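You operate a simulated robot arm through the tools that you are given. There is no shell and no other tool.

You are at the controls of a simulated two-armed robot. One attempt, no reset.

TASK
Transfer the yellow stone from the teal dop to the glued cone dop in the jig.
Fine: cone dop in the sliding cradle, key flat down; yellow screw tight, slide home, wait for the green lamp, slide back.
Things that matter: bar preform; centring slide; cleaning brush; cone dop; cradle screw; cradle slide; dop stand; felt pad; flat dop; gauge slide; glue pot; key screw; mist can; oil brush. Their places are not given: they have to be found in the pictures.

Only the result counts: the job must be done as asked and must still hold three seconds after the hand-in. Knocking over, shifting, dropping, spilling or breaking anything else fails it.

THE ROBOT
Two 7-joint arms with three-finger grippers on one trunk that stands fixed in place. Base frame: the origin is at the foot of the trunk, x ahead of it, y to its left, z up; the work surface is at about z = 800. Readings come in mm, degrees, newtons and seconds.
The left shoulder is at [30, 124, 1058], the right one opposite. With the tool pointing down near the work surface each hand reaches from about 100 to 780 mm from the base axis, measured 20 degrees to its own side. Payload 2.2 kg a hand.
The tool frame of a hand sits at the grasp point between the pads (the TCP): z along the fingers, y along the line on which they close. The tips reach 28 mm beyond it. The gripper opens to 102 mm. The gripper's body begins 71 mm behind the TCP.
Orientation is that of the tool frame in the base frame, as [roll, pitch, yaw] about the fixed x, y, z axes, in that order (R = Rz(yaw) Ry(pitch) Rx(roll)). With the fingers straight down and closing along the base's y, the tool's x points along the base's -x, its y along +y and its z along -z.

THE INTERFACE
- The arms move only by the tool jog_arm. It takes "left_deltas", "right_deltas" or both (then of equal length, played together; a hand with none holds still); each is a list of rows, each an object (a shift or turn left out is 0, a gripper value left out holds the last) with "delta_pos": the shift along the tool's x, y, z in mm, a list of three; "rotation": the turn, a rotation vector about the tool's x, y, z in degrees, a list of three; "gripper": the gripper command, from -1 (shut) to 1 (fully open), values between in proportion. In form: [{"delta_pos": [tx, ty, tz], "rotation": [rx, ry, rz], "gripper": gripper}, ...]. A call has 1 to 20 rows; each row is the pose to reach, as a shift and turn from the pose commanded when the call began, along the tool's axes at that moment. Rows are played at 5 a second. More than 50 mm and 8.6 degrees between two rows, or a gripper value outside its range, and nothing of the call is played. Where a pose cannot be reached the arm comes as near as it can. A force on the tool above 40 N (or 10 N above the force at the start of the call, whichever is more), or a blocked arm, ends the call early, and 0.2 s more pass. The fingers move at their own pace and stop on an object; they squeeze with about 29 N. The grip force told is the motor's: it shows also when the fingers shut on nothing. Time passes only in rows, and 0.2 s behind the last, so rows that repeat a pose let the fingers close. The reply holds the time, the measured pose of the TCP, the force on the tool along the base axes, the opening and the grip force, in the units named above and with some noise, with the torque about the TCP (base axes, N m) and any sound that the robot's microphone picked up.
- Cameras (640 x 400 px; columns grow to the right, rows downward): "scene" is now at [36.1, -18.4, 1761.5]; the picture's right is [-0.23, -0.97, 0.00], its down [-0.82, 0.20, -0.54] and it looks along [0.52, -0.12, -0.84] (base axes); focal length 343 px, centre (320, 200). "left" rides on the left gripper at [72, 38, -86] in its tool frame; the picture's right is [-0.46, 0.89, 0.00], its down [-0.60, -0.32, -0.73] and it looks along [-0.65, -0.34, 0.68] (tool axes); focal length 256 px, centre (320, 200). "right" rides on the right gripper at [69, 44, -86] in its tool frame; the picture's right is [-0.53, 0.85, 0.00], its down [-0.58, -0.36, -0.73] and it looks along [-0.62, -0.39, 0.68] (tool axes); focal length 256 px, centre (320, 200).
- camera(camera): a new picture of that camera. The clock stands still meanwhile.
- slide_trunk(by): slides the trunk up (or, below 0, down) by that many mm; the arms and the scene camera ride with it, the base frame stays. It gives what a move gives, with no picture.
- turn_head(pan, tilt): turns the head with the scene camera to pan (to the left, within 143 degrees either way) and tilt (down, from -29 to 69), counted from straight ahead of the robot. It gives what a move gives.
- pixel_to_xyz(camera, pixels): for up to 12 pixels [column, row] of the newest picture of that camera ("zoom" is the newest enlarged one), the place [x, y, z] in the base frame of the surface seen there, good to about 2 mm. The clock stands still meanwhile.
- zoom(camera, box): a new picture of the part [left, top, right, bottom] of that camera's present view, enlarged. The clock stands still meanwhile.
- close_job(): hands the job in; it is judged then, once.

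Open the grippers and draw the arms clear of the work before you hand the job in, unless the task says otherwise.

The tools are called after "Request:" as a command line: name --argument value ..., lists and objects as JSON in quotes. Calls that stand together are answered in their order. jog_arm: Moves the arms, as the interface text tells. Its arguments: {"type":"object","properties":{"left_deltas":{"type":"array"},"right_deltas":{"type":"array"}},"required":[]} The other tools are called the same way: slide_trunk (by) slides the trunk up or down; turn_head (pan, tilt) turns the head that bears the scene camera; camera (camera) takes a picture; pixel_to_xyz (camera, pixels) gives the place of the surface under pixels of a picture; zoom (camera, box) takes an enlarged picture of a part of a camera's view; close_job () hands the job in.

At the start:

```text
time_s: 0.0
left_eef_pos: [494.6, 13.4, 1177.3]
left_tcp_rot: [180.0, 0.0, -179.9]
left_ft_force: [-0.3, 0.5, 0.6]
left_ft_torque: [0.03, -0.03, 0.05]
left_gripper_width: 102.2
left_grasp_force: 0.1
right_eef_pos: [398.1, -431.5, 1170.2]
right_tcp_rot: [-180.0, 0.0, 179.9]
right_ft_force: [0.5, 0.0, -0.1]
right_ft_torque: [0.01, 0.01, 0.0]
right_gripper_width: 101.9
right_grasp_force: 0.0
trunk travel left (down, up): [-300.0, 240.0]
head pan, tilt: [-13.5, 57.5]
```

scene: 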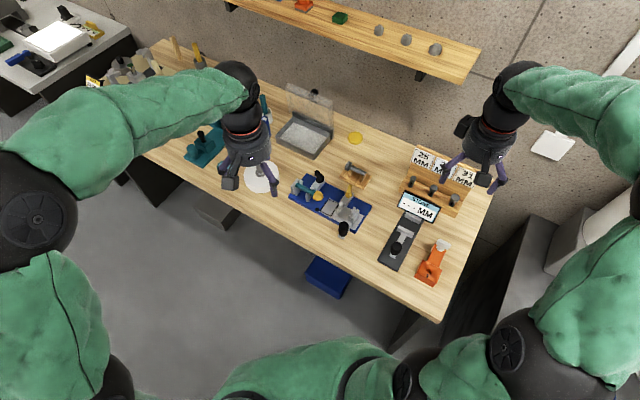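
right: 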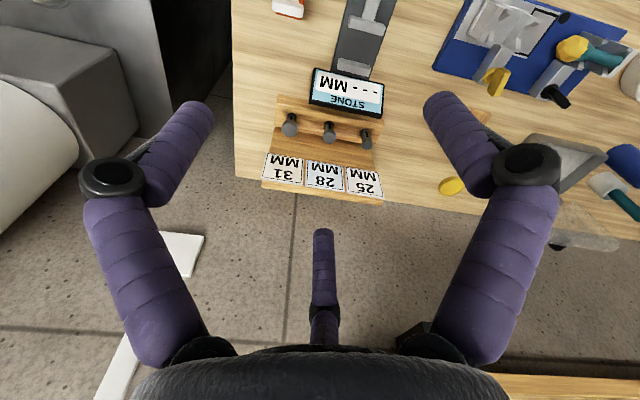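
left: 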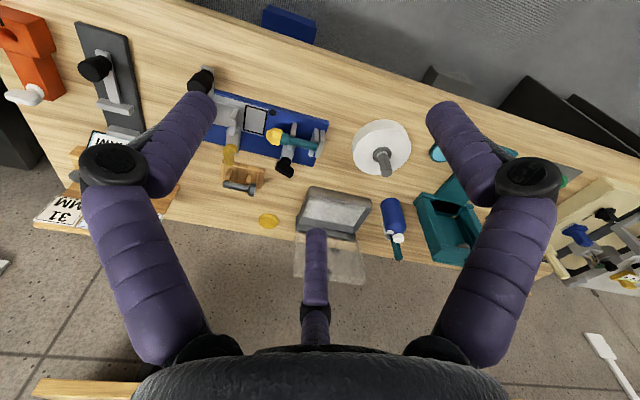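

The pictures show a blue jig around scene (330,203), a gauge around (405,225) and a dop stand around (435,185). I'll enlarge these areas to identify the parts.

Request:
zoom --camera "scene" --box '[270, 150, 390, 250]'

Request:
zoom --camera "scene" --box '[370, 130, 500, 300]'

Request:
zoom --camera "left" --box '[180, 60, 340, 240]'

Request:
zoom --camera "right" --box '[400, 0, 640, 200]'

```text
4.00 times, centred on (330, 200) of scene
```

zoom: 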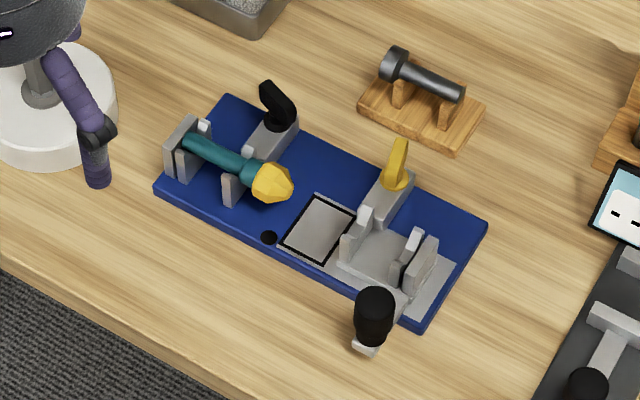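

```text
2.35 times, centred on (435, 215) of scene
```

zoom: 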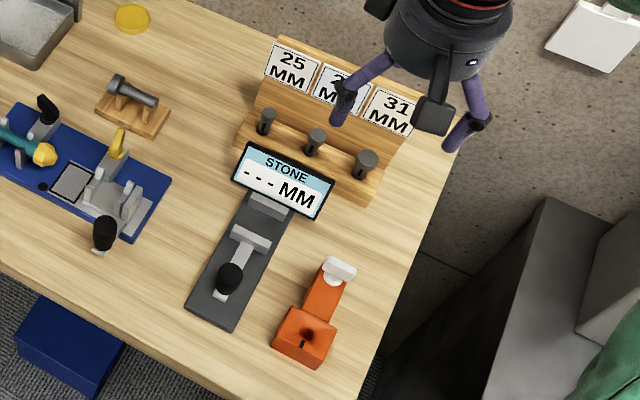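

```text
2.22 times, centred on (260, 150) of left
```

zoom: 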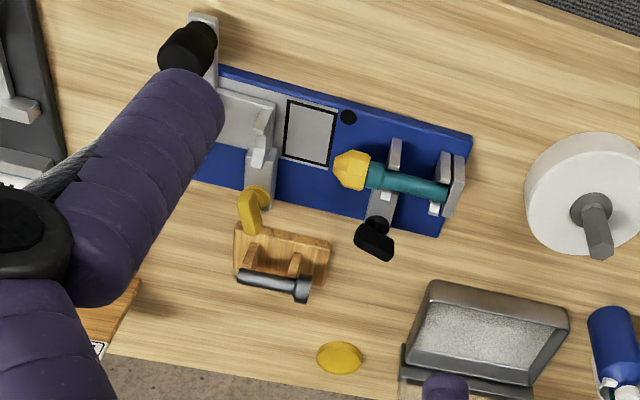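

```text
2.00 times, centred on (520, 100) of right
```

zoom: 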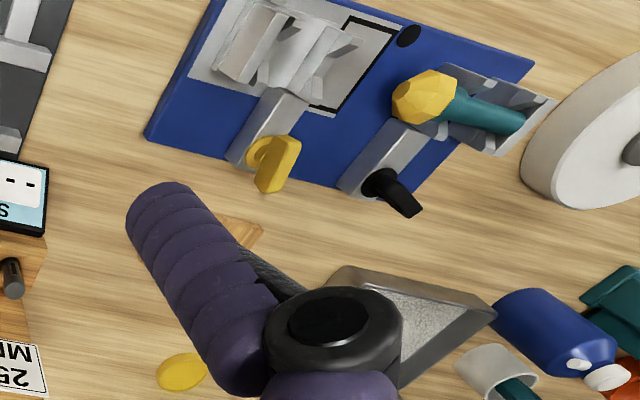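

The blue jig holds the teal dop with the yellow stone, an empty sliding cradle with a black handle, and a yellow wing screw. A dark dop lies on a small wooden rest near it. I'll look closer at the rest, the stand, and the left of the table.

Request:
zoom --camera "scene" --box '[330, 155, 380, 195]'

Request:
zoom --camera "scene" --box '[80, 20, 260, 180]'

Request:
zoom --camera "left" --box '[340, 80, 640, 300]'

Request:
zoom --camera "right" --box '[240, 0, 440, 200]'

Request:
zoom --camera "scene" --box '[290, 170, 380, 240]'

```text
10.00 times, centred on (355, 175) of scene
```

zoom: 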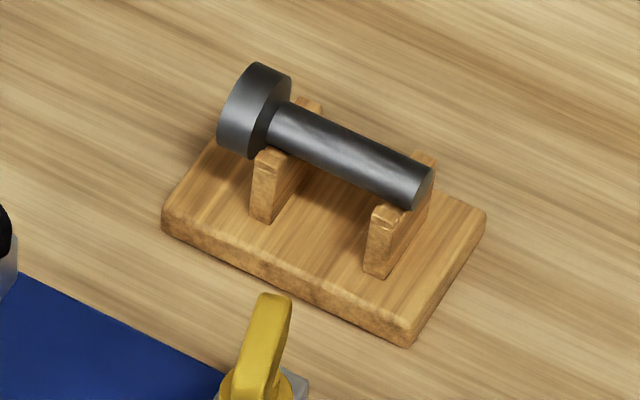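

```text
2.50 times, centred on (170, 100) of scene
```

zoom: 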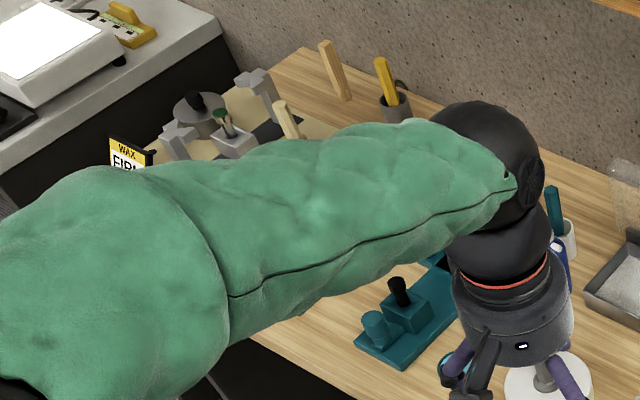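

```text
1.82 times, centred on (490, 190) of left
```

zoom: 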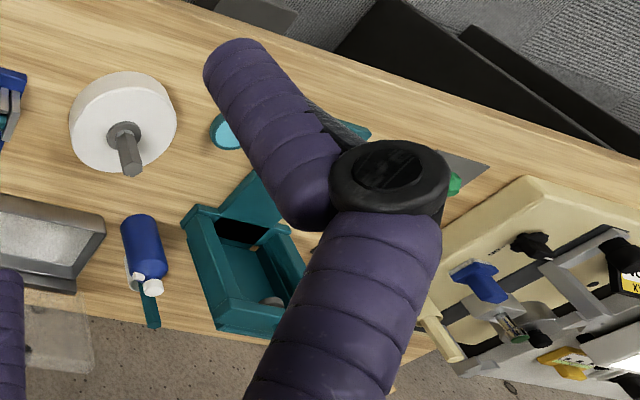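

```text
2.00 times, centred on (340, 100) of right
```

zoom: 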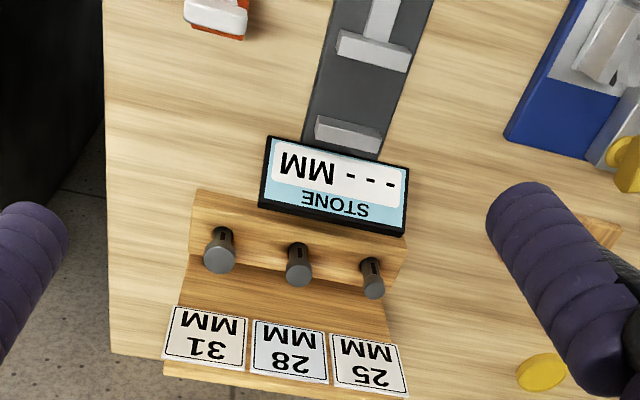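

```text
5.71 times, centred on (335, 205) of scene
```

zoom: 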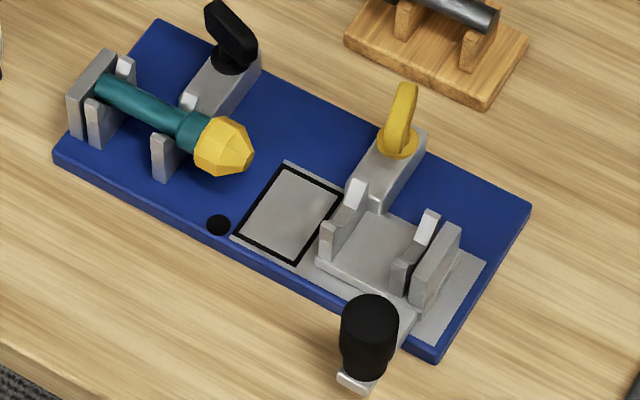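

The dark dop on the rest at scene (355,172) looks like the cone dop and the teal one like the flat dop. I'll get coordinates of the rest, the jig parts, and the stand posts.

Request:
zoom --camera "scene" --box '[330, 155, 380, 195]'

Request:
pixel_to_xyz --camera "zoom" --pixels '[[240, 120], [265, 70], [270, 110], [285, 120], [350, 150], [410, 185], [425, 200], [180, 225], [400, 335], [475, 215], [270, 300], [380, 230]]'

Request:
pixel_to_xyz --camera "scene" --pixels '[[312, 188], [343, 228], [353, 176], [360, 213], [341, 218], [299, 180], [429, 192], [416, 187], [446, 203], [310, 196], [325, 194], [300, 190]]'

```text
10.00 times, centred on (355, 175) of scene
```

zoom: 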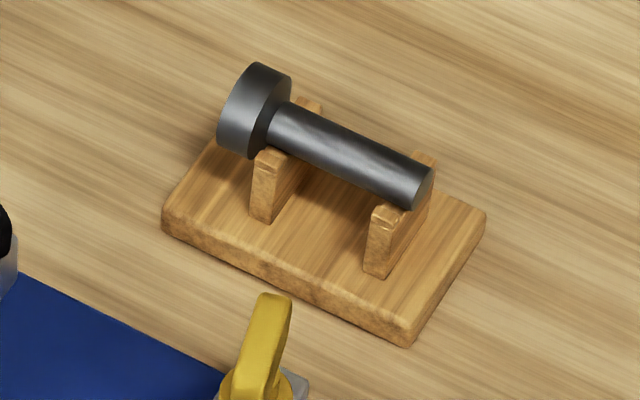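

```text
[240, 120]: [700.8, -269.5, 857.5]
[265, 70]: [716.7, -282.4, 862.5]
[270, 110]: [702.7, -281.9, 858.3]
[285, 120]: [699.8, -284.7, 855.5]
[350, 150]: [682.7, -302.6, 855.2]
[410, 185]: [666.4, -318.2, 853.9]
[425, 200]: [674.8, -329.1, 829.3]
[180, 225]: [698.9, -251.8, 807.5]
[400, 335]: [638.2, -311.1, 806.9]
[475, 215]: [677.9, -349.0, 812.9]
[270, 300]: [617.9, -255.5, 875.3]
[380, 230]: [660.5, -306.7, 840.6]
```

```text
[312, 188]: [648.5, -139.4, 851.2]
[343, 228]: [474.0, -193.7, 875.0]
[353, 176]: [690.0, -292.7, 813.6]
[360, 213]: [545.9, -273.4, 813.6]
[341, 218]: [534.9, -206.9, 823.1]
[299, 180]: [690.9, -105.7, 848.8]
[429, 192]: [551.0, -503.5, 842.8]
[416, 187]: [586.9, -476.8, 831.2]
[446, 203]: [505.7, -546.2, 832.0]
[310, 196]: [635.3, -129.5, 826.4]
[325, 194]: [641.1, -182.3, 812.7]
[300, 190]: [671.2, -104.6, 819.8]
```

I'll move the left hand out of the scene view and bring the right hand over the jig so its camera sees the rest and the cradles.

Request:
jog_arm --left_deltas '[{"delta_pos": [25, 40, 0]}, {"delta_pos": [50, 80, 0]}, {"delta_pos": [75, 120, 0]}, {"delta_pos": [100, 160, 0]}, {"delta_pos": [125, 200, 0]}, {"delta_pos": [150, 240, 0]}, {"delta_pos": [150, 270, 0]}, {"delta_pos": [150, 300, 0]}]' --right_deltas '[{"delta_pos": [-20, 25, 15]}, {"delta_pos": [-40, 50, 30]}, {"delta_pos": [-60, 75, 45]}, {"delta_pos": [-80, 100, 60]}, {"delta_pos": [-100, 125, 75]}, {"delta_pos": [-120, 150, 90]}, {"delta_pos": [-140, 175, 105]}, {"delta_pos": [-150, 195, 120]}]'

Request:
camera --camera "right"

Request:
camera --camera "scene"

```text
time_s: 1.8
left_eef_pos: [342.3, 314.6, 1179.9]
left_tcp_rot: [-179.9, 0.0, -180.0]
left_ft_force: [0.5, 0.7, 0.8]
left_ft_torque: [-0.03, -0.01, 0.04]
left_gripper_width: 101.7
left_grasp_force: 0.1
right_eef_pos: [547.6, -236.4, 1051.8]
right_tcp_rot: [-180.0, 0.0, 180.0]
right_ft_force: [0.6, -0.8, 0.9]
right_ft_torque: [-0.02, -0.01, -0.01]
right_gripper_width: 101.8
right_grasp_force: 0.1
trunk travel left (down, up): [-300.0, 240.0]
head pan, tilt: [-13.5, 57.5]
```

```text
taken
```

right: 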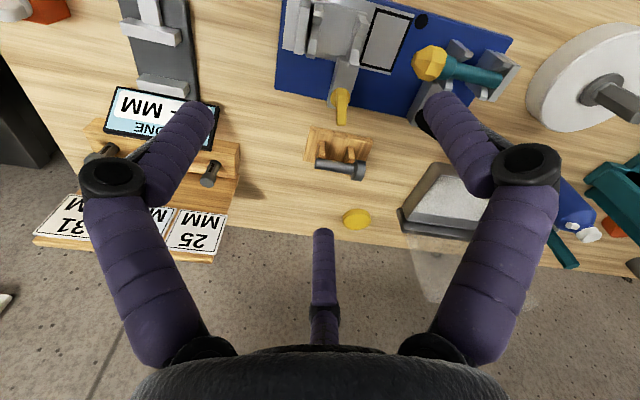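

```text
taken
```

scene: 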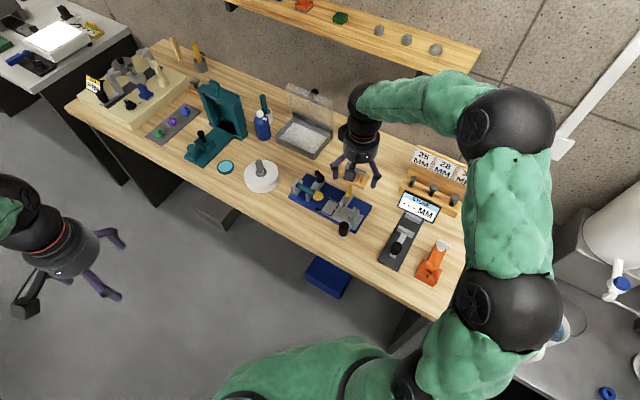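

The right camera (upside down) now shows the rest at (340,155) and the jig at (390,50). I'll enlarge both.

Request:
zoom --camera "right" --box '[290, 110, 390, 190]'

Request:
zoom --camera "right" --box '[270, 0, 530, 130]'

Request:
zoom --camera "scene" --box '[120, 60, 290, 200]'

Request:
zoom --camera "scene" --box '[370, 140, 470, 290]'

```text
5.00 times, centred on (340, 150) of right
```

zoom: 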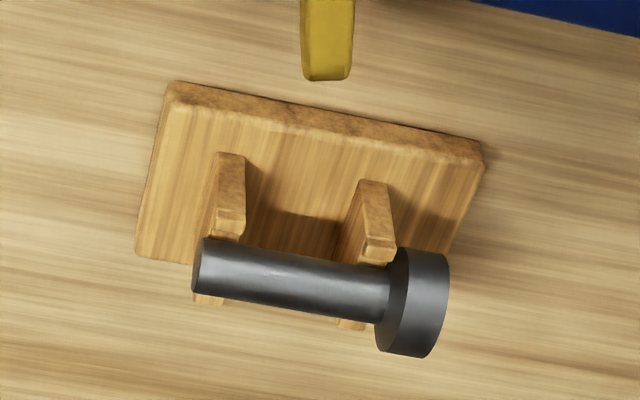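

```text
2.46 times, centred on (400, 65) of right
```

zoom: 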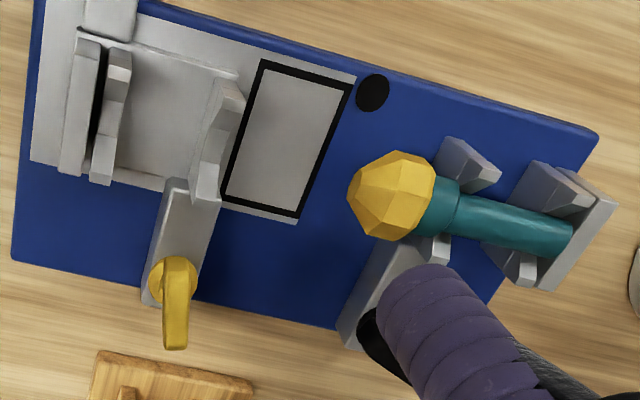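

```text
2.86 times, centred on (205, 130) of scene
```

zoom: 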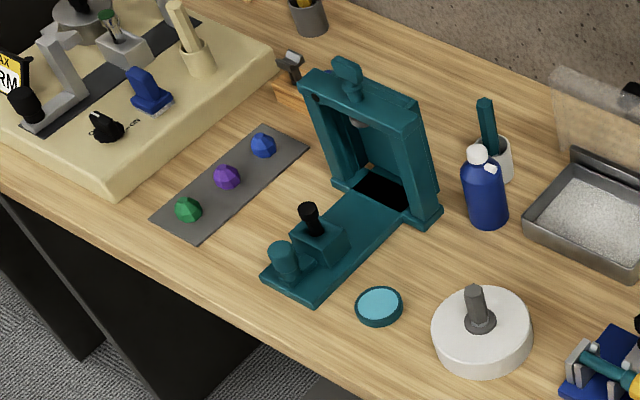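

```text
2.67 times, centred on (420, 215) of scene
```

zoom: 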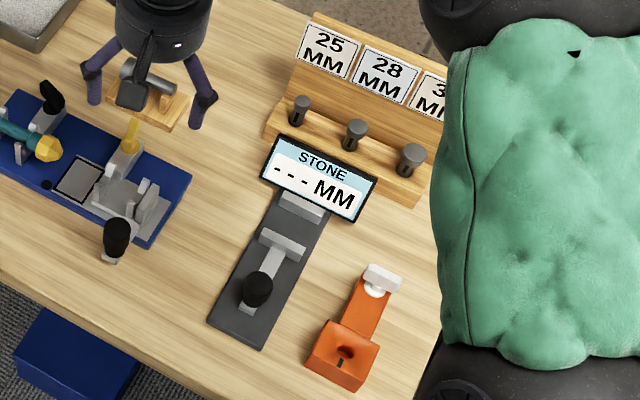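

I'll lower the right hand to get a closer view of the dop on the rest and the yellow screw.

Request:
jog_arm --right_deltas '[{"delta_pos": [-10, 0, 25]}, {"delta_pos": [-20, 0, 50]}, {"delta_pos": [-30, 3, 75]}, {"delta_pos": [-40, 5, 95]}]'

Request:
camera --camera "right"

Request:
zoom --camera "right" --box '[220, 80, 420, 205]'

```text
time_s: 2.8
left_eef_pos: [344.3, 313.8, 1179.3]
left_tcp_rot: [180.0, -0.1, 179.9]
left_ft_force: [0.3, -0.2, 1.1]
left_ft_torque: [-0.02, 0.02, -0.03]
left_gripper_width: 102.1
left_grasp_force: 0.0
right_eef_pos: [588.0, -231.2, 955.2]
right_tcp_rot: [-180.0, 0.0, -180.0]
right_ft_force: [0.1, -0.2, 0.2]
right_ft_torque: [-0.02, 0.01, 0.01]
right_gripper_width: 102.1
right_grasp_force: 0.0
trunk travel left (down, up): [-300.0, 240.0]
head pan, tilt: [-13.5, 57.5]
```

```text
taken
```

right: 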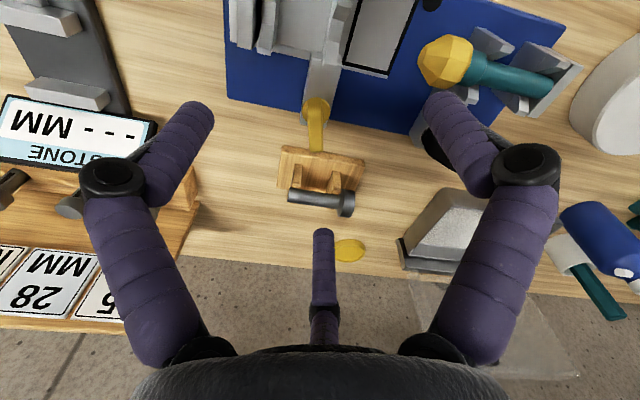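

```text
3.20 times, centred on (320, 142) of right
```

zoom: 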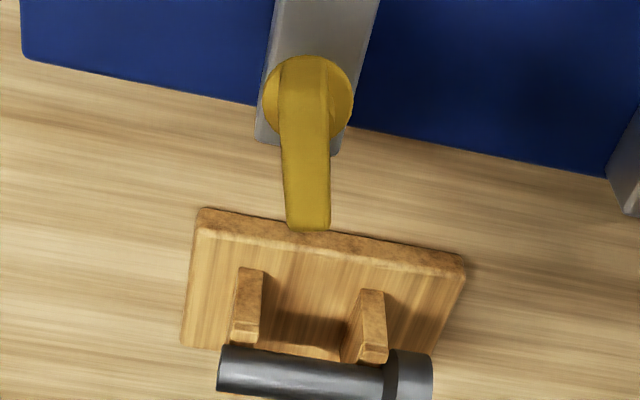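

I'll measure the jig's axis and the cradle from this closer view, and the dop too.

Request:
zoom --camera "right" --box '[220, 0, 600, 140]'

Request:
pixel_to_xyz --camera "right" --pixels '[[226, 98], [565, 25], [415, 133], [475, 62], [520, 82], [500, 72], [445, 62], [316, 112], [318, 140], [323, 85], [261, 48], [340, 10]]'

Request:
zoom --camera "right" --box '[270, 170, 370, 240]'

Request:
pixel_to_xyz --camera "right" --pixels '[[290, 196], [300, 197], [312, 198], [325, 199], [336, 202], [346, 203], [352, 203], [346, 192], [280, 186], [364, 165], [357, 190], [300, 185]]'

```text
1.68 times, centred on (410, 70) of right
```

zoom: 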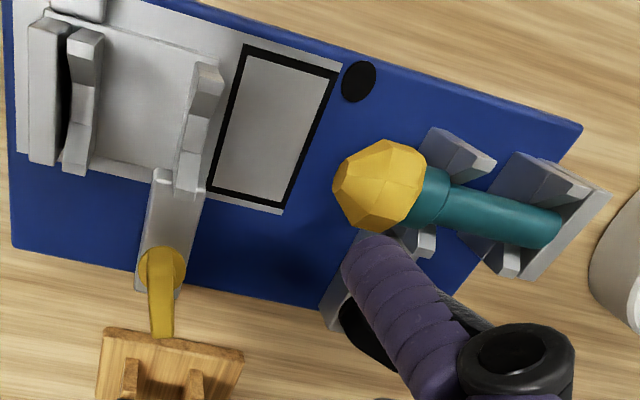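

```text
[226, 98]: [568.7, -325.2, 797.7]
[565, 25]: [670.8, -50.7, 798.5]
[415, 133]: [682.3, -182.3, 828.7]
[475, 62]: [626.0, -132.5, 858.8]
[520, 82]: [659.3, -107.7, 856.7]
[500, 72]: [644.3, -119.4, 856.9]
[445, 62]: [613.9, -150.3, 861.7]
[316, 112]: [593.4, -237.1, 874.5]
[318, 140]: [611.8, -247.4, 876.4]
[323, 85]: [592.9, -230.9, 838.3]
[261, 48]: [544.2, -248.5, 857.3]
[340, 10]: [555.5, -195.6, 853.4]
```

```text
5.71 times, centred on (320, 205) of right
```

zoom: 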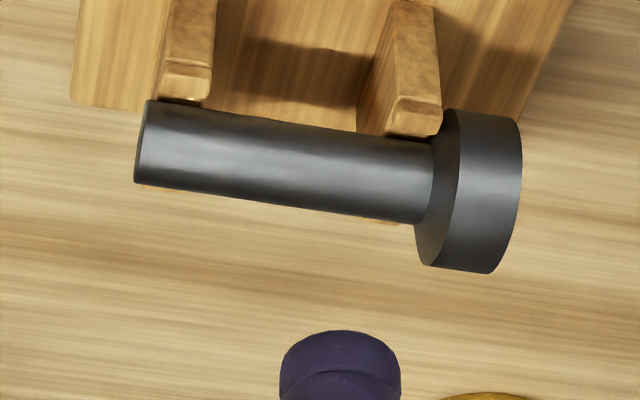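

```text
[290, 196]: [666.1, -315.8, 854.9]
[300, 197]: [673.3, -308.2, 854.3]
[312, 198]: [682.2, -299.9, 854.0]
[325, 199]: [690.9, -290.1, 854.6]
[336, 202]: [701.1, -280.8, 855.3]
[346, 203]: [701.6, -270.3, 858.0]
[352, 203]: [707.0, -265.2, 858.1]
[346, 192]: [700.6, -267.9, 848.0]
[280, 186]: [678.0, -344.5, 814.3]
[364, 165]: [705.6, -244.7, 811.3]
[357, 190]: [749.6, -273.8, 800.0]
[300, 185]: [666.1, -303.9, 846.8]
```

The shank axis lies at about 45° in base and looks round from here. I'll zoom strongly on the dop in the scene and right cameras to find its key flat, and on the teal dop for comparison.

Request:
zoom --camera "right" --box '[280, 180, 360, 230]'

Request:
zoom --camera "right" --box '[410, 20, 600, 140]'

Request:
zoom --camera "scene" --box '[338, 155, 378, 180]'

Request:
zoom --camera "scene" --box '[395, 170, 465, 214]'

```text
8.00 times, centred on (320, 205) of right
```

zoom: 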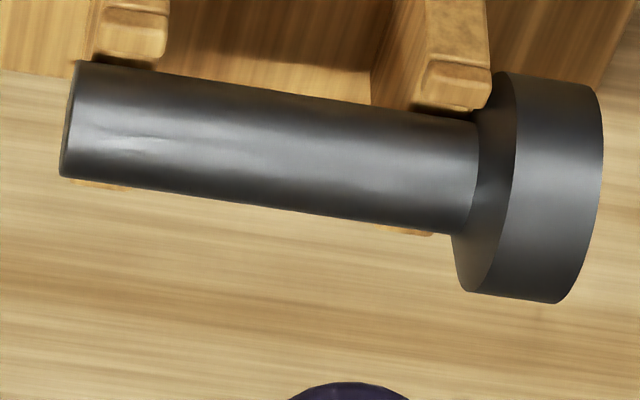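

```text
3.33 times, centred on (505, 80) of right
```

zoom: 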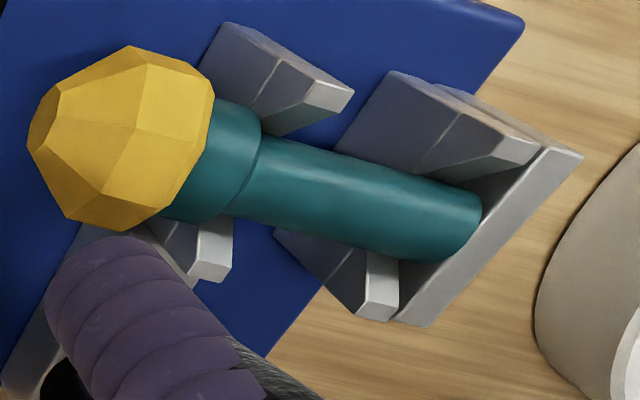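

```text
16.00 times, centred on (358, 168) of scene
```

zoom: 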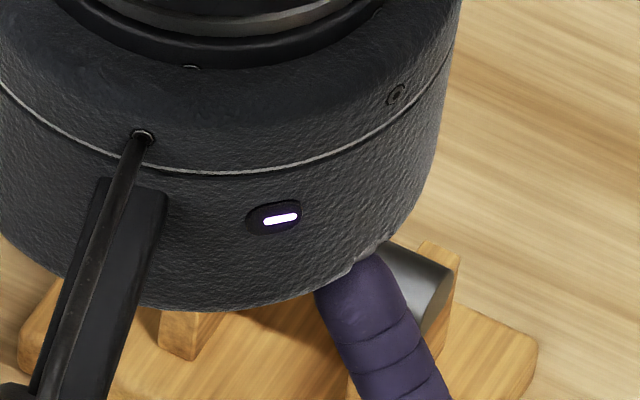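

```text
9.09 times, centred on (430, 192) of scene
```

zoom: 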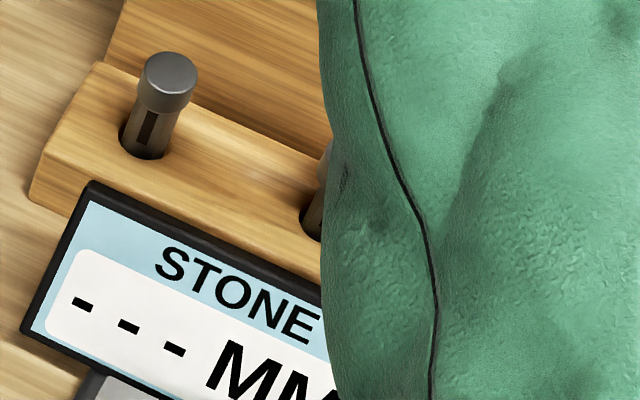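

No flat is visible from this side. I'll turn the right hand by -135° about the vertical while moving above the dop, so its camera looks from the far side and the fingers line up across the shank.

Request:
jog_arm --right_deltas '[{"delta_pos": [-6, -4, 0], "rotation": [0, 0, 8.4]}, {"delta_pos": [-12, -8, 0], "rotation": [0, 0, 16.8]}, {"delta_pos": [-18, -12, 0], "rotation": [0, 0, 25.2]}, {"delta_pos": [-24, -16, 0], "rotation": [0, 0, 33.6]}, {"delta_pos": [-30, -20, 0], "rotation": [0, 0, 42]}, {"delta_pos": [-36, -25, 0], "rotation": [0, 0, 50.4]}, {"delta_pos": [-42, -29, 0], "rotation": [0, 0, 58.8]}, {"delta_pos": [-48, -33, 0], "rotation": [0, 0, 67.2]}, {"delta_pos": [-54, -37, 0], "rotation": [0, 0, 75.6]}, {"delta_pos": [-60, -41, 0], "rotation": [0, 0, 84]}, {"delta_pos": [-66, -45, 0], "rotation": [0, 0, 92.4]}, {"delta_pos": [-72, -50, 0], "rotation": [0, 0, 100.8]}, {"delta_pos": [-78, -54, 0], "rotation": [0, 0, 109.2]}, {"delta_pos": [-84, -58, 0], "rotation": [0, 0, 117.6]}, {"delta_pos": [-90, -62, 0], "rotation": [0, 0, 126]}, {"delta_pos": [-97, -67, 0], "rotation": [0, 0, 134]}]'

Request:
camera --camera "right"

Request:
camera --camera "scene"

```text
time_s: 6.2
left_eef_pos: [343.7, 313.5, 1180.1]
left_tcp_rot: [180.0, 0.0, -180.0]
left_ft_force: [-0.4, -1.5, -0.1]
left_ft_torque: [-0.01, 0.01, -0.02]
left_gripper_width: 101.8
left_grasp_force: 0.1
right_eef_pos: [685.1, -297.6, 955.6]
right_tcp_rot: [-179.9, 0.0, 45.9]
right_ft_force: [-0.7, 0.4, -0.2]
right_ft_torque: [0.04, -0.01, 0.0]
right_gripper_width: 102.2
right_grasp_force: 0.1
trunk travel left (down, up): [-300.0, 240.0]
head pan, tilt: [-13.5, 57.5]
```

```text
taken
```

right: 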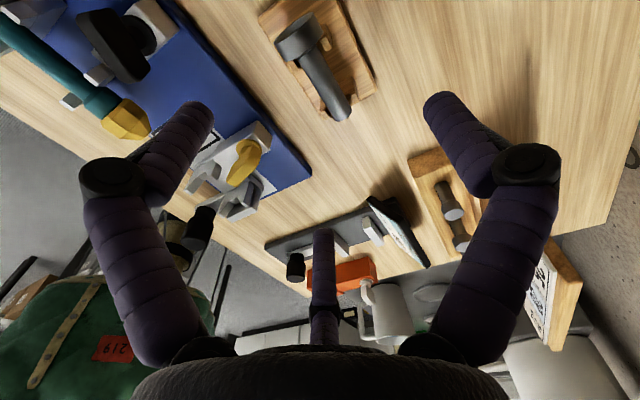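

```text
taken
```

scene: 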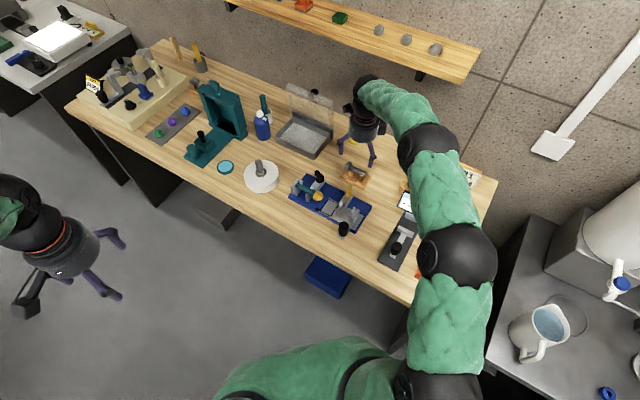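

The turn worked, and the right camera now sees the dop from the far/head side at (315,65). I'll enlarge it.

Request:
zoom --camera "right" --box '[260, 0, 380, 125]'

Request:
zoom --camera "right" --box '[60, 40, 320, 230]'

Request:
zoom --camera "scene" --box '[335, 155, 375, 195]'

```text
3.20 times, centred on (320, 62) of right
```

zoom: 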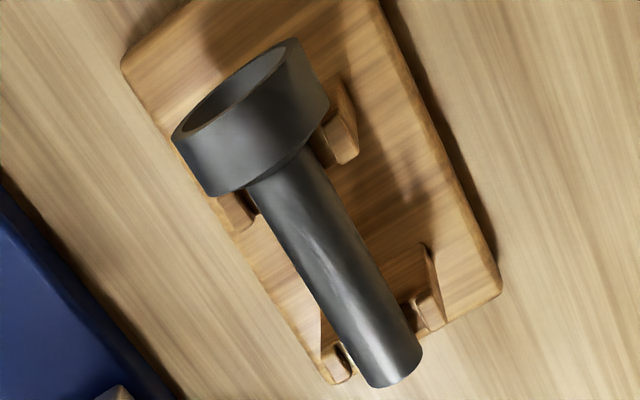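

```text
2.11 times, centred on (190, 135) of right
```

zoom: 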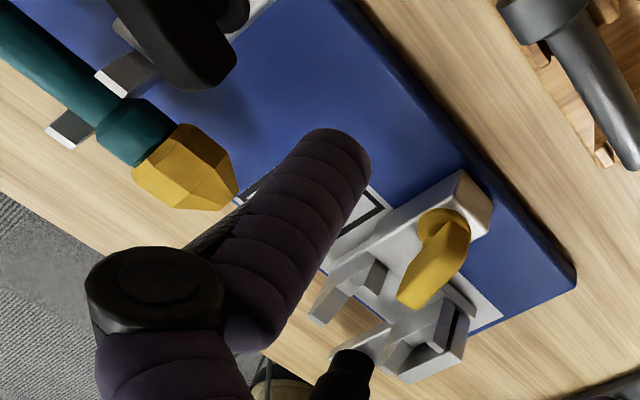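

```text
10.00 times, centred on (355, 175) of scene
```

zoom: 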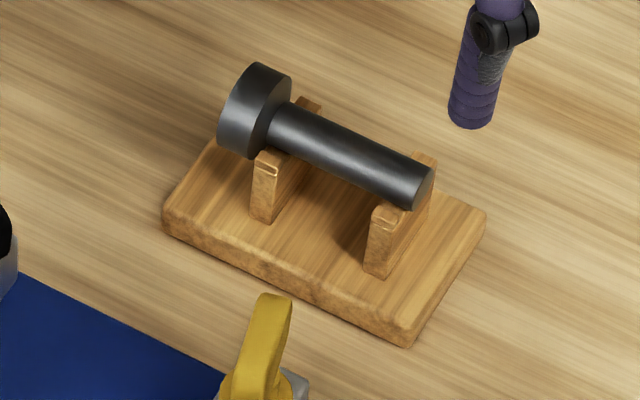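

The head is a hollow cone cup, so this is the cone dop. The key flat is hidden from above. I'll measure the shank and posts from this side to plan the grasp.

Request:
zoom --camera "right" --box '[260, 0, 380, 125]'

Request:
pixel_to_xyz --camera "zoom" --pixels '[[285, 195], [315, 240], [345, 290], [375, 345], [340, 140], [230, 205], [430, 310], [335, 360], [260, 160], [225, 90], [400, 200], [300, 300]]'

```text
3.20 times, centred on (320, 62) of right
```

zoom: 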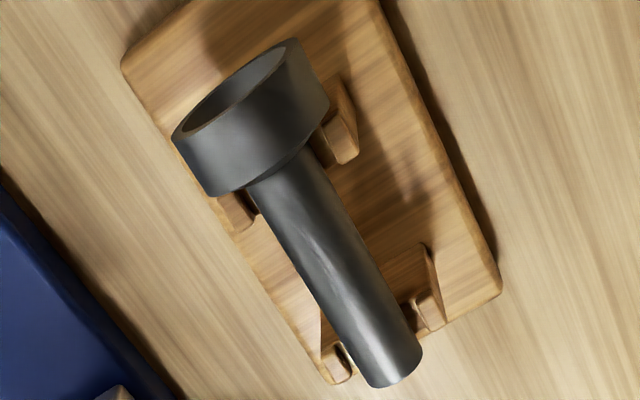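

```text
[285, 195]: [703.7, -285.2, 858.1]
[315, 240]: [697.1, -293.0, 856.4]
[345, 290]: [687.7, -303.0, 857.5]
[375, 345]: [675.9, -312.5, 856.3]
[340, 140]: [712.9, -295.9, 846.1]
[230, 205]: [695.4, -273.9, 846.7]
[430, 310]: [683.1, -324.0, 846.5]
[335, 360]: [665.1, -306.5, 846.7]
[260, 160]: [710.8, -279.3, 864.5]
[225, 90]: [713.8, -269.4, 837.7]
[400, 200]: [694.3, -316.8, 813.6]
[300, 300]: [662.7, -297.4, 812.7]
```

The dop's axis passes about (689,-300) at 45°, with z≈849. Before grasping I'll look at the sliding cradle from here to know its post spacing.

Request:
jog_arm --right_deltas '[{"delta_pos": [27, -37, 0]}, {"delta_pos": [54, -73, 0]}]'

Request:
camera --camera "right"

Request:
zoom --camera "right" --box '[230, 30, 430, 155]'

Request:
zoom --camera "scene" --box '[315, 180, 375, 240]'

```text
time_s: 6.8
left_eef_pos: [343.9, 312.8, 1180.4]
left_tcp_rot: [-179.9, -0.1, 180.0]
left_ft_force: [-0.9, 0.1, 0.8]
left_ft_torque: [0.02, 0.02, -0.01]
left_gripper_width: 102.2
left_grasp_force: 0.2
right_eef_pos: [669.2, -210.3, 955.9]
right_tcp_rot: [179.9, 0.0, 46.0]
right_ft_force: [-0.2, 0.8, 0.6]
right_ft_torque: [0.0, -0.01, -0.01]
right_gripper_width: 102.1
right_grasp_force: 0.0
trunk travel left (down, up): [-300.0, 240.0]
head pan, tilt: [-13.5, 57.5]
```

```text
taken
```

right: 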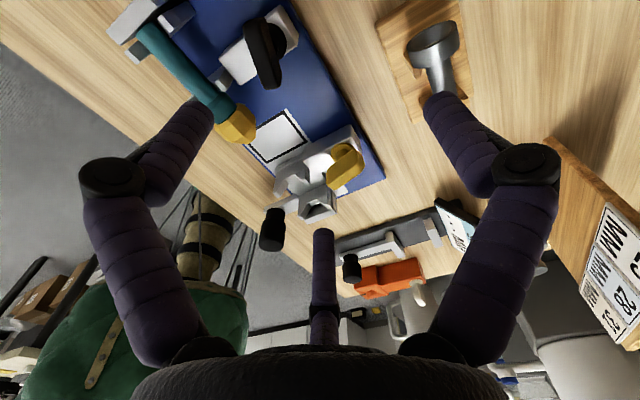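

```text
3.20 times, centred on (330, 92) of right
```

zoom: 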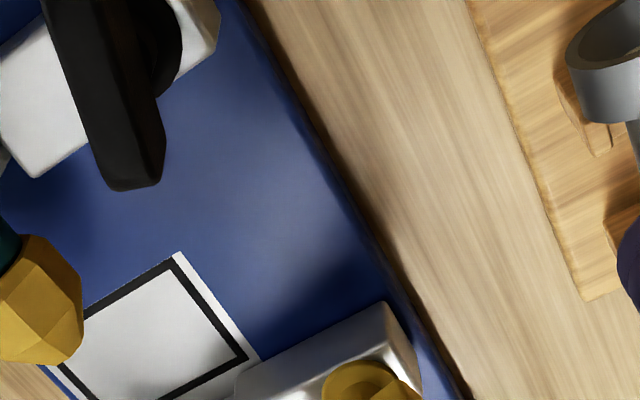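

```text
6.67 times, centred on (345, 210) of scene
```

zoom: 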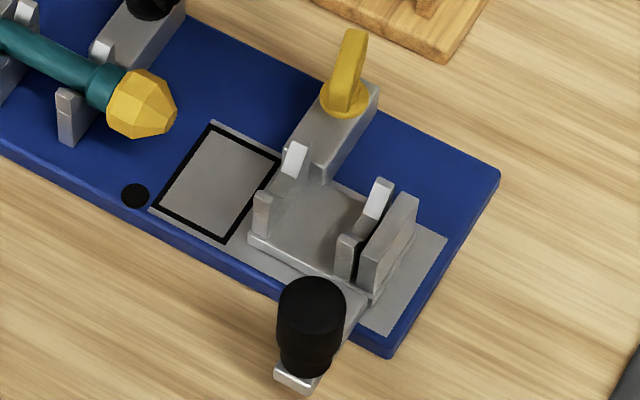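

The scene zoom shows the V posts of the sliding cradle clearly. I'll measure them and the jig's edges.

Request:
pixel_to_xyz --camera "zoom" --pixels '[[297, 155], [262, 200], [380, 195], [348, 242], [402, 200], [365, 265], [300, 220], [345, 105], [355, 40], [310, 295], [212, 120], [295, 375]]'

Request:
zoom --camera "scene" --box '[280, 160, 340, 220]'

Request:
pixel_to_xyz --camera "zoom" --pixels '[[150, 165], [260, 220], [200, 190], [400, 275], [600, 320], [120, 150], [270, 170], [85, 180], [200, 290], [490, 430]]'

```text
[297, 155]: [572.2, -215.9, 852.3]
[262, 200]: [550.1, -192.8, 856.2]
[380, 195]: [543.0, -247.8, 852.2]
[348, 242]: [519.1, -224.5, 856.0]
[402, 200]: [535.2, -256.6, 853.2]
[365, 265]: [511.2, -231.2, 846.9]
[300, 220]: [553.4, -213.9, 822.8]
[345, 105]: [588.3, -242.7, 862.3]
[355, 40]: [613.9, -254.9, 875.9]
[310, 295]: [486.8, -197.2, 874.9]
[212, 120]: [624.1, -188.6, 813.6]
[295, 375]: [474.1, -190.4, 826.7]
```

```text
6.67 times, centred on (310, 190) of scene
```

zoom: 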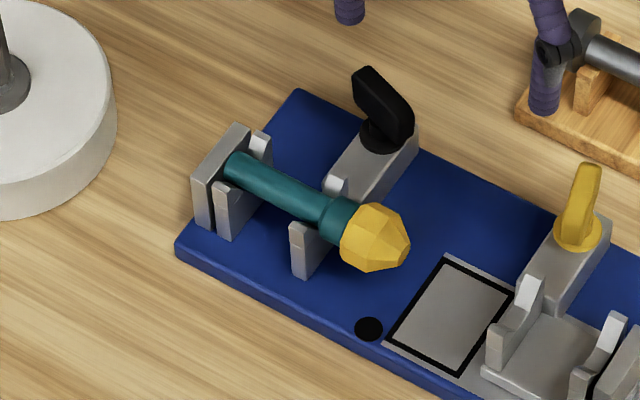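

```text
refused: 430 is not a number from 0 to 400
```

The cradle posts mirror the rest, about 43 mm apart, with the cradle axis at about 46°, matching the hand's present yaw. I'll go above the dop with the fingers set to about 40 mm, pause, then check the alignment.

Request:
jog_arm --right_deltas '[{"delta_pos": [-25, 38, 0], "gripper": -0.2}, {"delta_pos": [-50.7, 77, 0], "gripper": -0.2}, {"delta_pos": [-50.7, 77, 30], "gripper": -0.2}, {"delta_pos": [-50.7, 77, 45], "gripper": -0.2}]'

Request:
camera --camera "right"

Request:
zoom --camera "scene" --box '[325, 145, 385, 195]'

```text
time_s: 7.8
left_eef_pos: [342.0, 312.1, 1179.5]
left_tcp_rot: [180.0, 0.0, 179.9]
left_ft_force: [0.1, -0.5, 0.4]
left_ft_torque: [0.0, 0.0, 0.0]
left_gripper_width: 101.8
left_grasp_force: 0.2
right_eef_pos: [691.7, -299.5, 910.5]
right_tcp_rot: [-180.0, 0.0, 46.0]
right_ft_force: [-0.2, -0.2, -0.4]
right_ft_torque: [0.02, 0.02, 0.04]
right_gripper_width: 40.8
right_grasp_force: 0.1
trunk travel left (down, up): [-300.0, 240.0]
head pan, tilt: [-13.5, 57.5]
```

```text
taken
```

right: 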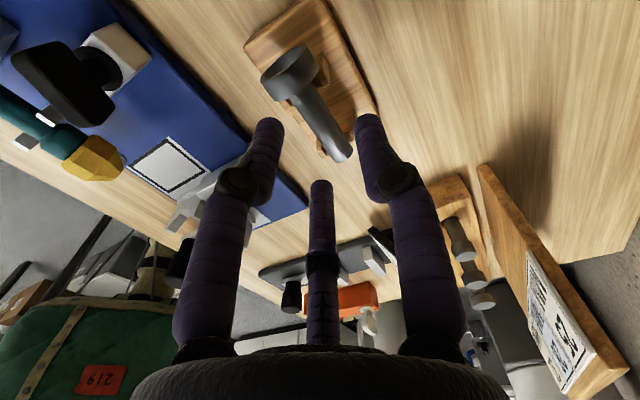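

```text
8.00 times, centred on (355, 170) of scene
```

zoom: 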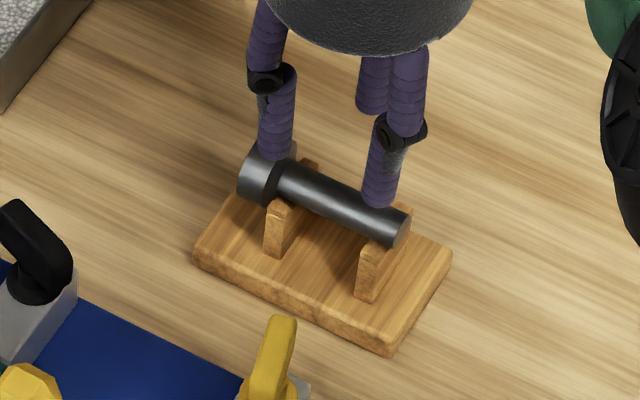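

The hand's visible fingers need checking against the described two-finger geometry. I'll measure the fingertip positions seen in the scene zoom at (277,150), (383,200) and (370,100).

Request:
pixel_to_xyz --camera "zoom" --pixels '[[277, 150], [275, 120], [383, 200], [385, 165], [370, 100], [370, 75], [265, 85], [395, 130]]'

Request:
pixel_to_xyz --camera "right" --pixels '[[270, 125], [260, 150], [367, 122], [378, 145], [320, 190], [320, 220], [320, 260], [235, 185], [402, 175]]'

Request:
zoom --camera "right" --box '[160, 80, 480, 360]'

```text
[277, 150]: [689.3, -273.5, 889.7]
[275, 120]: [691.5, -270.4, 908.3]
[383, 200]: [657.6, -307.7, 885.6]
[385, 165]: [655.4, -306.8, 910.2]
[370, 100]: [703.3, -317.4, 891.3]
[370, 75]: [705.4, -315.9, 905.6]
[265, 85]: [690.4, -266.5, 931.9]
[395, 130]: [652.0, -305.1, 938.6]
```

```text
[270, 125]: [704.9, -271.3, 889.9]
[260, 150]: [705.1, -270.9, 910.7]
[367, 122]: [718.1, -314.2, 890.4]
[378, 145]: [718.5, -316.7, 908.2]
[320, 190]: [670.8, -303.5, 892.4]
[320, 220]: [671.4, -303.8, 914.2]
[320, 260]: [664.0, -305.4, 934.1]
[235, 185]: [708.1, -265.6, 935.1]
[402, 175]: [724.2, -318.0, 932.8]
```

```text
1.43 times, centred on (320, 220) of right
```

zoom: 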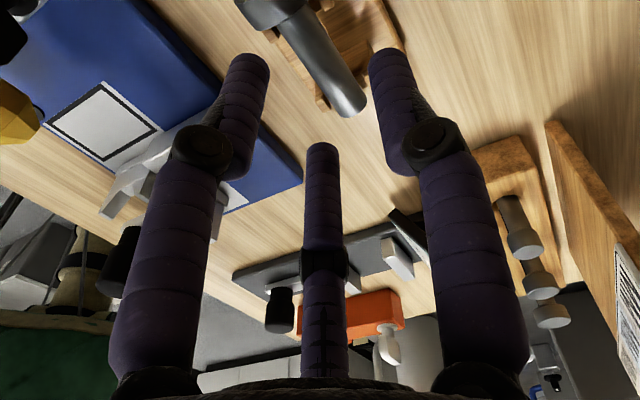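

The visible tips form a three-finger pattern, while the text describes a two-finger parallel gripper. Before relying on either I want a safe contact test on bare table, so I'll look for a free patch between the jig and the gauge.

Request:
pixel_to_xyz --camera "scene" --pixels '[[380, 215], [385, 195], [370, 240], [360, 258], [395, 165], [368, 212], [400, 210], [382, 240], [350, 250]]'

Request:
camera --camera "scene"

```text
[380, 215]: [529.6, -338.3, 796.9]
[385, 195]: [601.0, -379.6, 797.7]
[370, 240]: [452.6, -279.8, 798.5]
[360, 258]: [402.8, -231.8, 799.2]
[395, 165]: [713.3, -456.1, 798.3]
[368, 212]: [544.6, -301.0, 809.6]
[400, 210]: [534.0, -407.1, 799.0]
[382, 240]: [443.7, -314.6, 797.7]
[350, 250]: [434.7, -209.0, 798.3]
```

```text
taken
```

scene: 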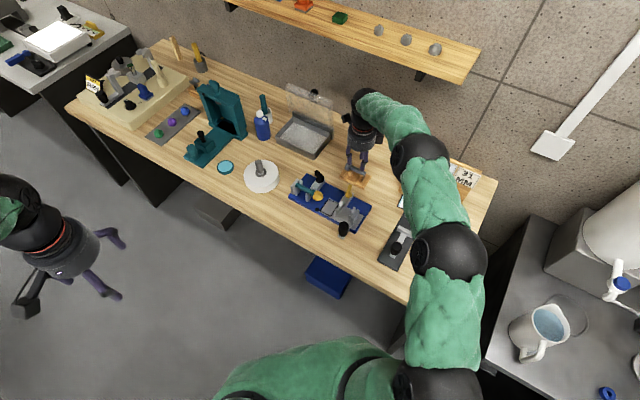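

The spot at (603,-377) is free table. I'll move there at the present height and tilt the hand by 25° so the visible +x-side finger would be clearly lowest, then lower to just above the table.

Request:
jog_arm --right_deltas '[{"delta_pos": [-40, -4, 0]}, {"delta_pos": [-80, -8, 0]}, {"delta_pos": [-114, -11, 0]}, {"delta_pos": [-114, -11, 0], "rotation": [0, -8.5, 0]}, {"delta_pos": [-114, -11, 0], "rotation": [0, -17, 0]}, {"delta_pos": [-114, -11, 0], "rotation": [0, -25, 0]}, {"delta_pos": [-114, -11, 30], "rotation": [0, -25, 0]}, {"delta_pos": [-114, -11, 60], "rotation": [0, -25, 0]}]'

Request:
camera --camera "scene"

Request:
camera --camera "right"

```text
time_s: 9.6
left_eef_pos: [344.2, 313.6, 1179.6]
left_tcp_rot: [-179.9, -0.1, -180.0]
left_ft_force: [0.0, -0.1, 0.3]
left_ft_torque: [0.0, 0.01, -0.03]
left_gripper_width: 102.1
left_grasp_force: 0.1
right_eef_pos: [603.5, -372.7, 851.4]
right_tcp_rot: [-180.0, 25.0, 46.0]
right_ft_force: [-0.3, -0.2, 0.1]
right_ft_torque: [0.03, 0.0, -0.03]
right_gripper_width: 40.7
right_grasp_force: 0.1
trunk travel left (down, up): [-300.0, 240.0]
head pan, tilt: [-13.5, 57.5]
```

```text
taken
```

scene: 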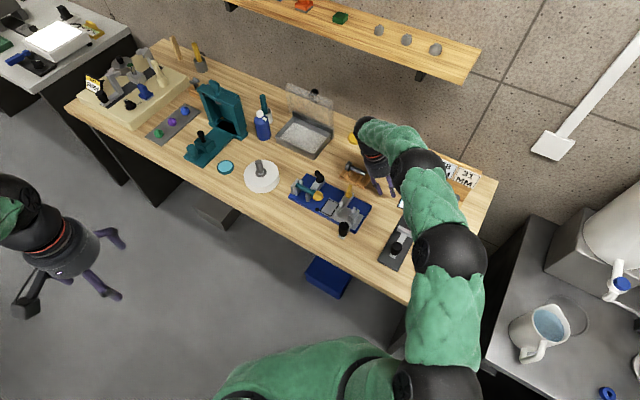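

```text
taken
```

right: 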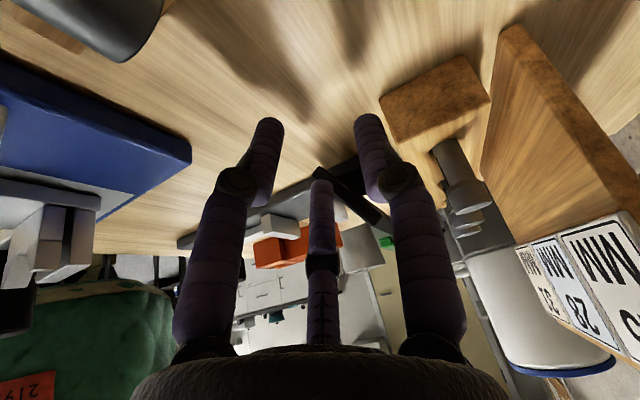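

With this tilt the camera side hangs low near the rest, so I'll raise and tilt the opposite way. That makes the visible -x-side finger the lowest while the camera goes up.

Request:
jog_arm --right_deltas '[{"delta_pos": [-8, 0, -18], "rotation": [0, 0, 0]}, {"delta_pos": [-17, 0, -36], "rotation": [0, 8.5, 0]}, {"delta_pos": [-17, 0, -36], "rotation": [0, 17, 0]}, {"delta_pos": [-17, 0, -36], "rotation": [0, 25, 0]}, {"delta_pos": [-17, 0, -36], "rotation": [0, 33.5, 0]}, {"delta_pos": [-17, 0, -36], "rotation": [0, 42, 0]}, {"delta_pos": [-17, 0, -36], "rotation": [0, 50, 0]}, {"delta_pos": [0, 0, 0], "rotation": [0, 50, 0]}, {"delta_pos": [3, 0, 6.4], "rotation": [0, 50, 0]}]'

Request:
camera --camera "right"

Request:
zoom --camera "scene" --box '[340, 150, 420, 220]'

```text
time_s: 11.6
left_eef_pos: [342.3, 311.7, 1179.9]
left_tcp_rot: [-179.9, 0.1, -180.0]
left_ft_force: [-0.8, 0.3, 1.0]
left_ft_torque: [-0.02, -0.01, -0.04]
left_gripper_width: 101.6
left_grasp_force: 0.2
right_eef_pos: [601.5, -373.2, 843.5]
right_tcp_rot: [179.9, -25.0, 46.0]
right_ft_force: [-0.4, 0.2, -0.3]
right_ft_torque: [-0.02, -0.01, -0.03]
right_gripper_width: 40.7
right_grasp_force: 0.0
trunk travel left (down, up): [-300.0, 240.0]
head pan, tilt: [-13.5, 57.5]
```

```text
taken
```

right: 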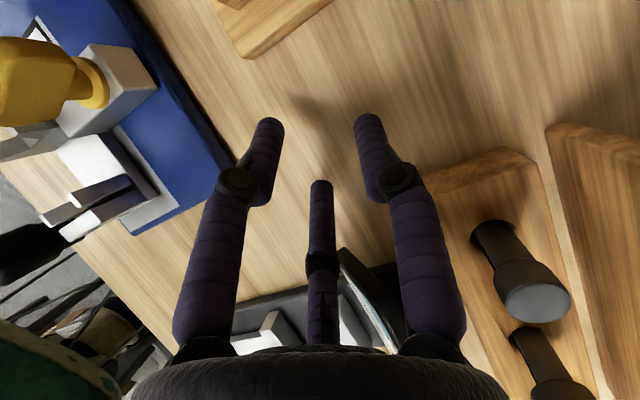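

```text
5.71 times, centred on (380, 185) of scene
```

zoom: 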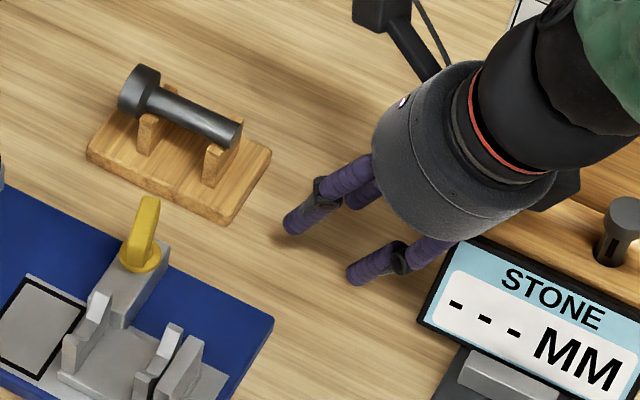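

The lower visible finger is over bare table but near the display corner. I'll shift 12 mm away from the display, then lower in 1 mm steps while watching the force.

Request:
jog_arm --right_deltas '[{"delta_pos": [10.9, 0, 5.1]}, {"delta_pos": [8.8, 0, 9.6]}, {"delta_pos": [7.9, 0, 11.4]}, {"delta_pos": [7.5, 0, 12.3]}, {"delta_pos": [7.1, 0, 13.2]}]'

```text
time_s: 12.8
left_eef_pos: [342.1, 313.4, 1180.2]
left_tcp_rot: [-179.9, -0.1, -180.0]
left_ft_force: [0.3, -0.6, -0.1]
left_ft_torque: [-0.02, 0.01, -0.03]
left_gripper_width: 102.1
left_grasp_force: 0.0
right_eef_pos: [610.7, -365.7, 836.8]
right_tcp_rot: [179.7, -25.1, 46.1]
right_ft_force: [-6.6, -1.1, 18.8]
right_ft_torque: [-0.1, 0.63, 0.16]
right_gripper_width: 41.2
right_grasp_force: 0.5
trunk travel left (down, up): [-300.0, 240.0]
head pan, tilt: [-13.5, 57.5]
```

The contact came at TCP z≈837 with a torque matching the lone -x-side finger tip, so the three visible fingers are real. I'll lift off, level the hand, and close it in the air to see how the fingers meet.

Request:
jog_arm --right_deltas '[{"delta_pos": [10, 0, -22]}, {"delta_pos": [25, 0, -54]}, {"delta_pos": [38, 0, -80], "rotation": [0, -8.4, 0], "gripper": -1}, {"delta_pos": [50, 0, -106], "rotation": [0, -16.8, 0], "gripper": -1}, {"delta_pos": [50, 0, -106], "rotation": [0, -25, 0], "gripper": -1}, {"delta_pos": [50, 0, -106], "rotation": [0, -25, 0], "gripper": -1}]'

Request:
zoom --camera "right" --box '[200, 80, 440, 380]'

Request:
zoom --camera "scene" --box '[330, 120, 430, 200]'

```text
time_s: 14.2
left_eef_pos: [343.1, 312.9, 1180.3]
left_tcp_rot: [180.0, 0.0, -180.0]
left_ft_force: [-0.6, 0.2, 0.1]
left_ft_torque: [0.02, 0.0, -0.01]
left_gripper_width: 101.9
left_grasp_force: 0.0
right_eef_pos: [612.1, -363.3, 953.0]
right_tcp_rot: [180.0, 0.1, 46.1]
right_ft_force: [-1.0, 1.2, 0.9]
right_ft_torque: [-0.03, -0.01, -0.02]
right_gripper_width: 2.2
right_grasp_force: 29.6
trunk travel left (down, up): [-300.0, 240.0]
head pan, tilt: [-13.5, 57.5]
```

```text
1.33 times, centred on (320, 230) of right
```

zoom: 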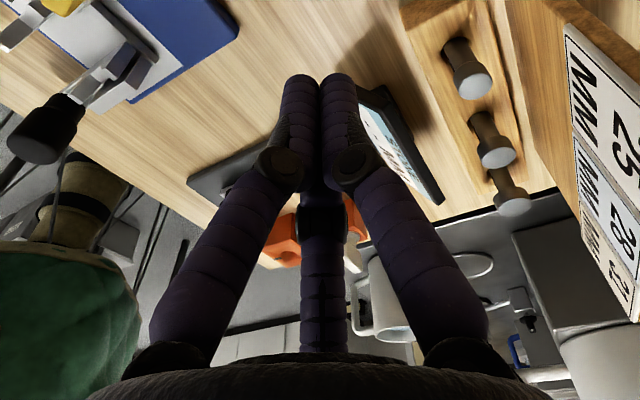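

```text
5.00 times, centred on (380, 160) of scene
```

zoom: 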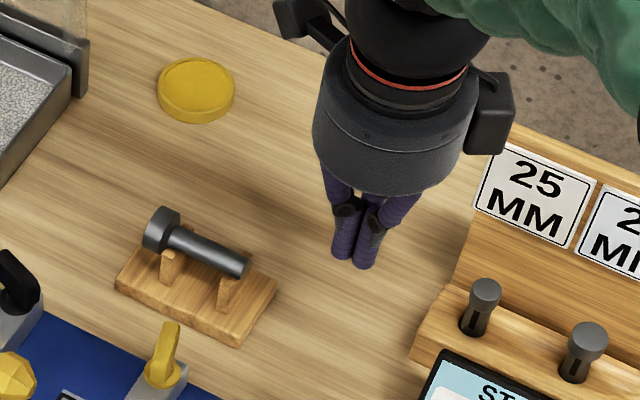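

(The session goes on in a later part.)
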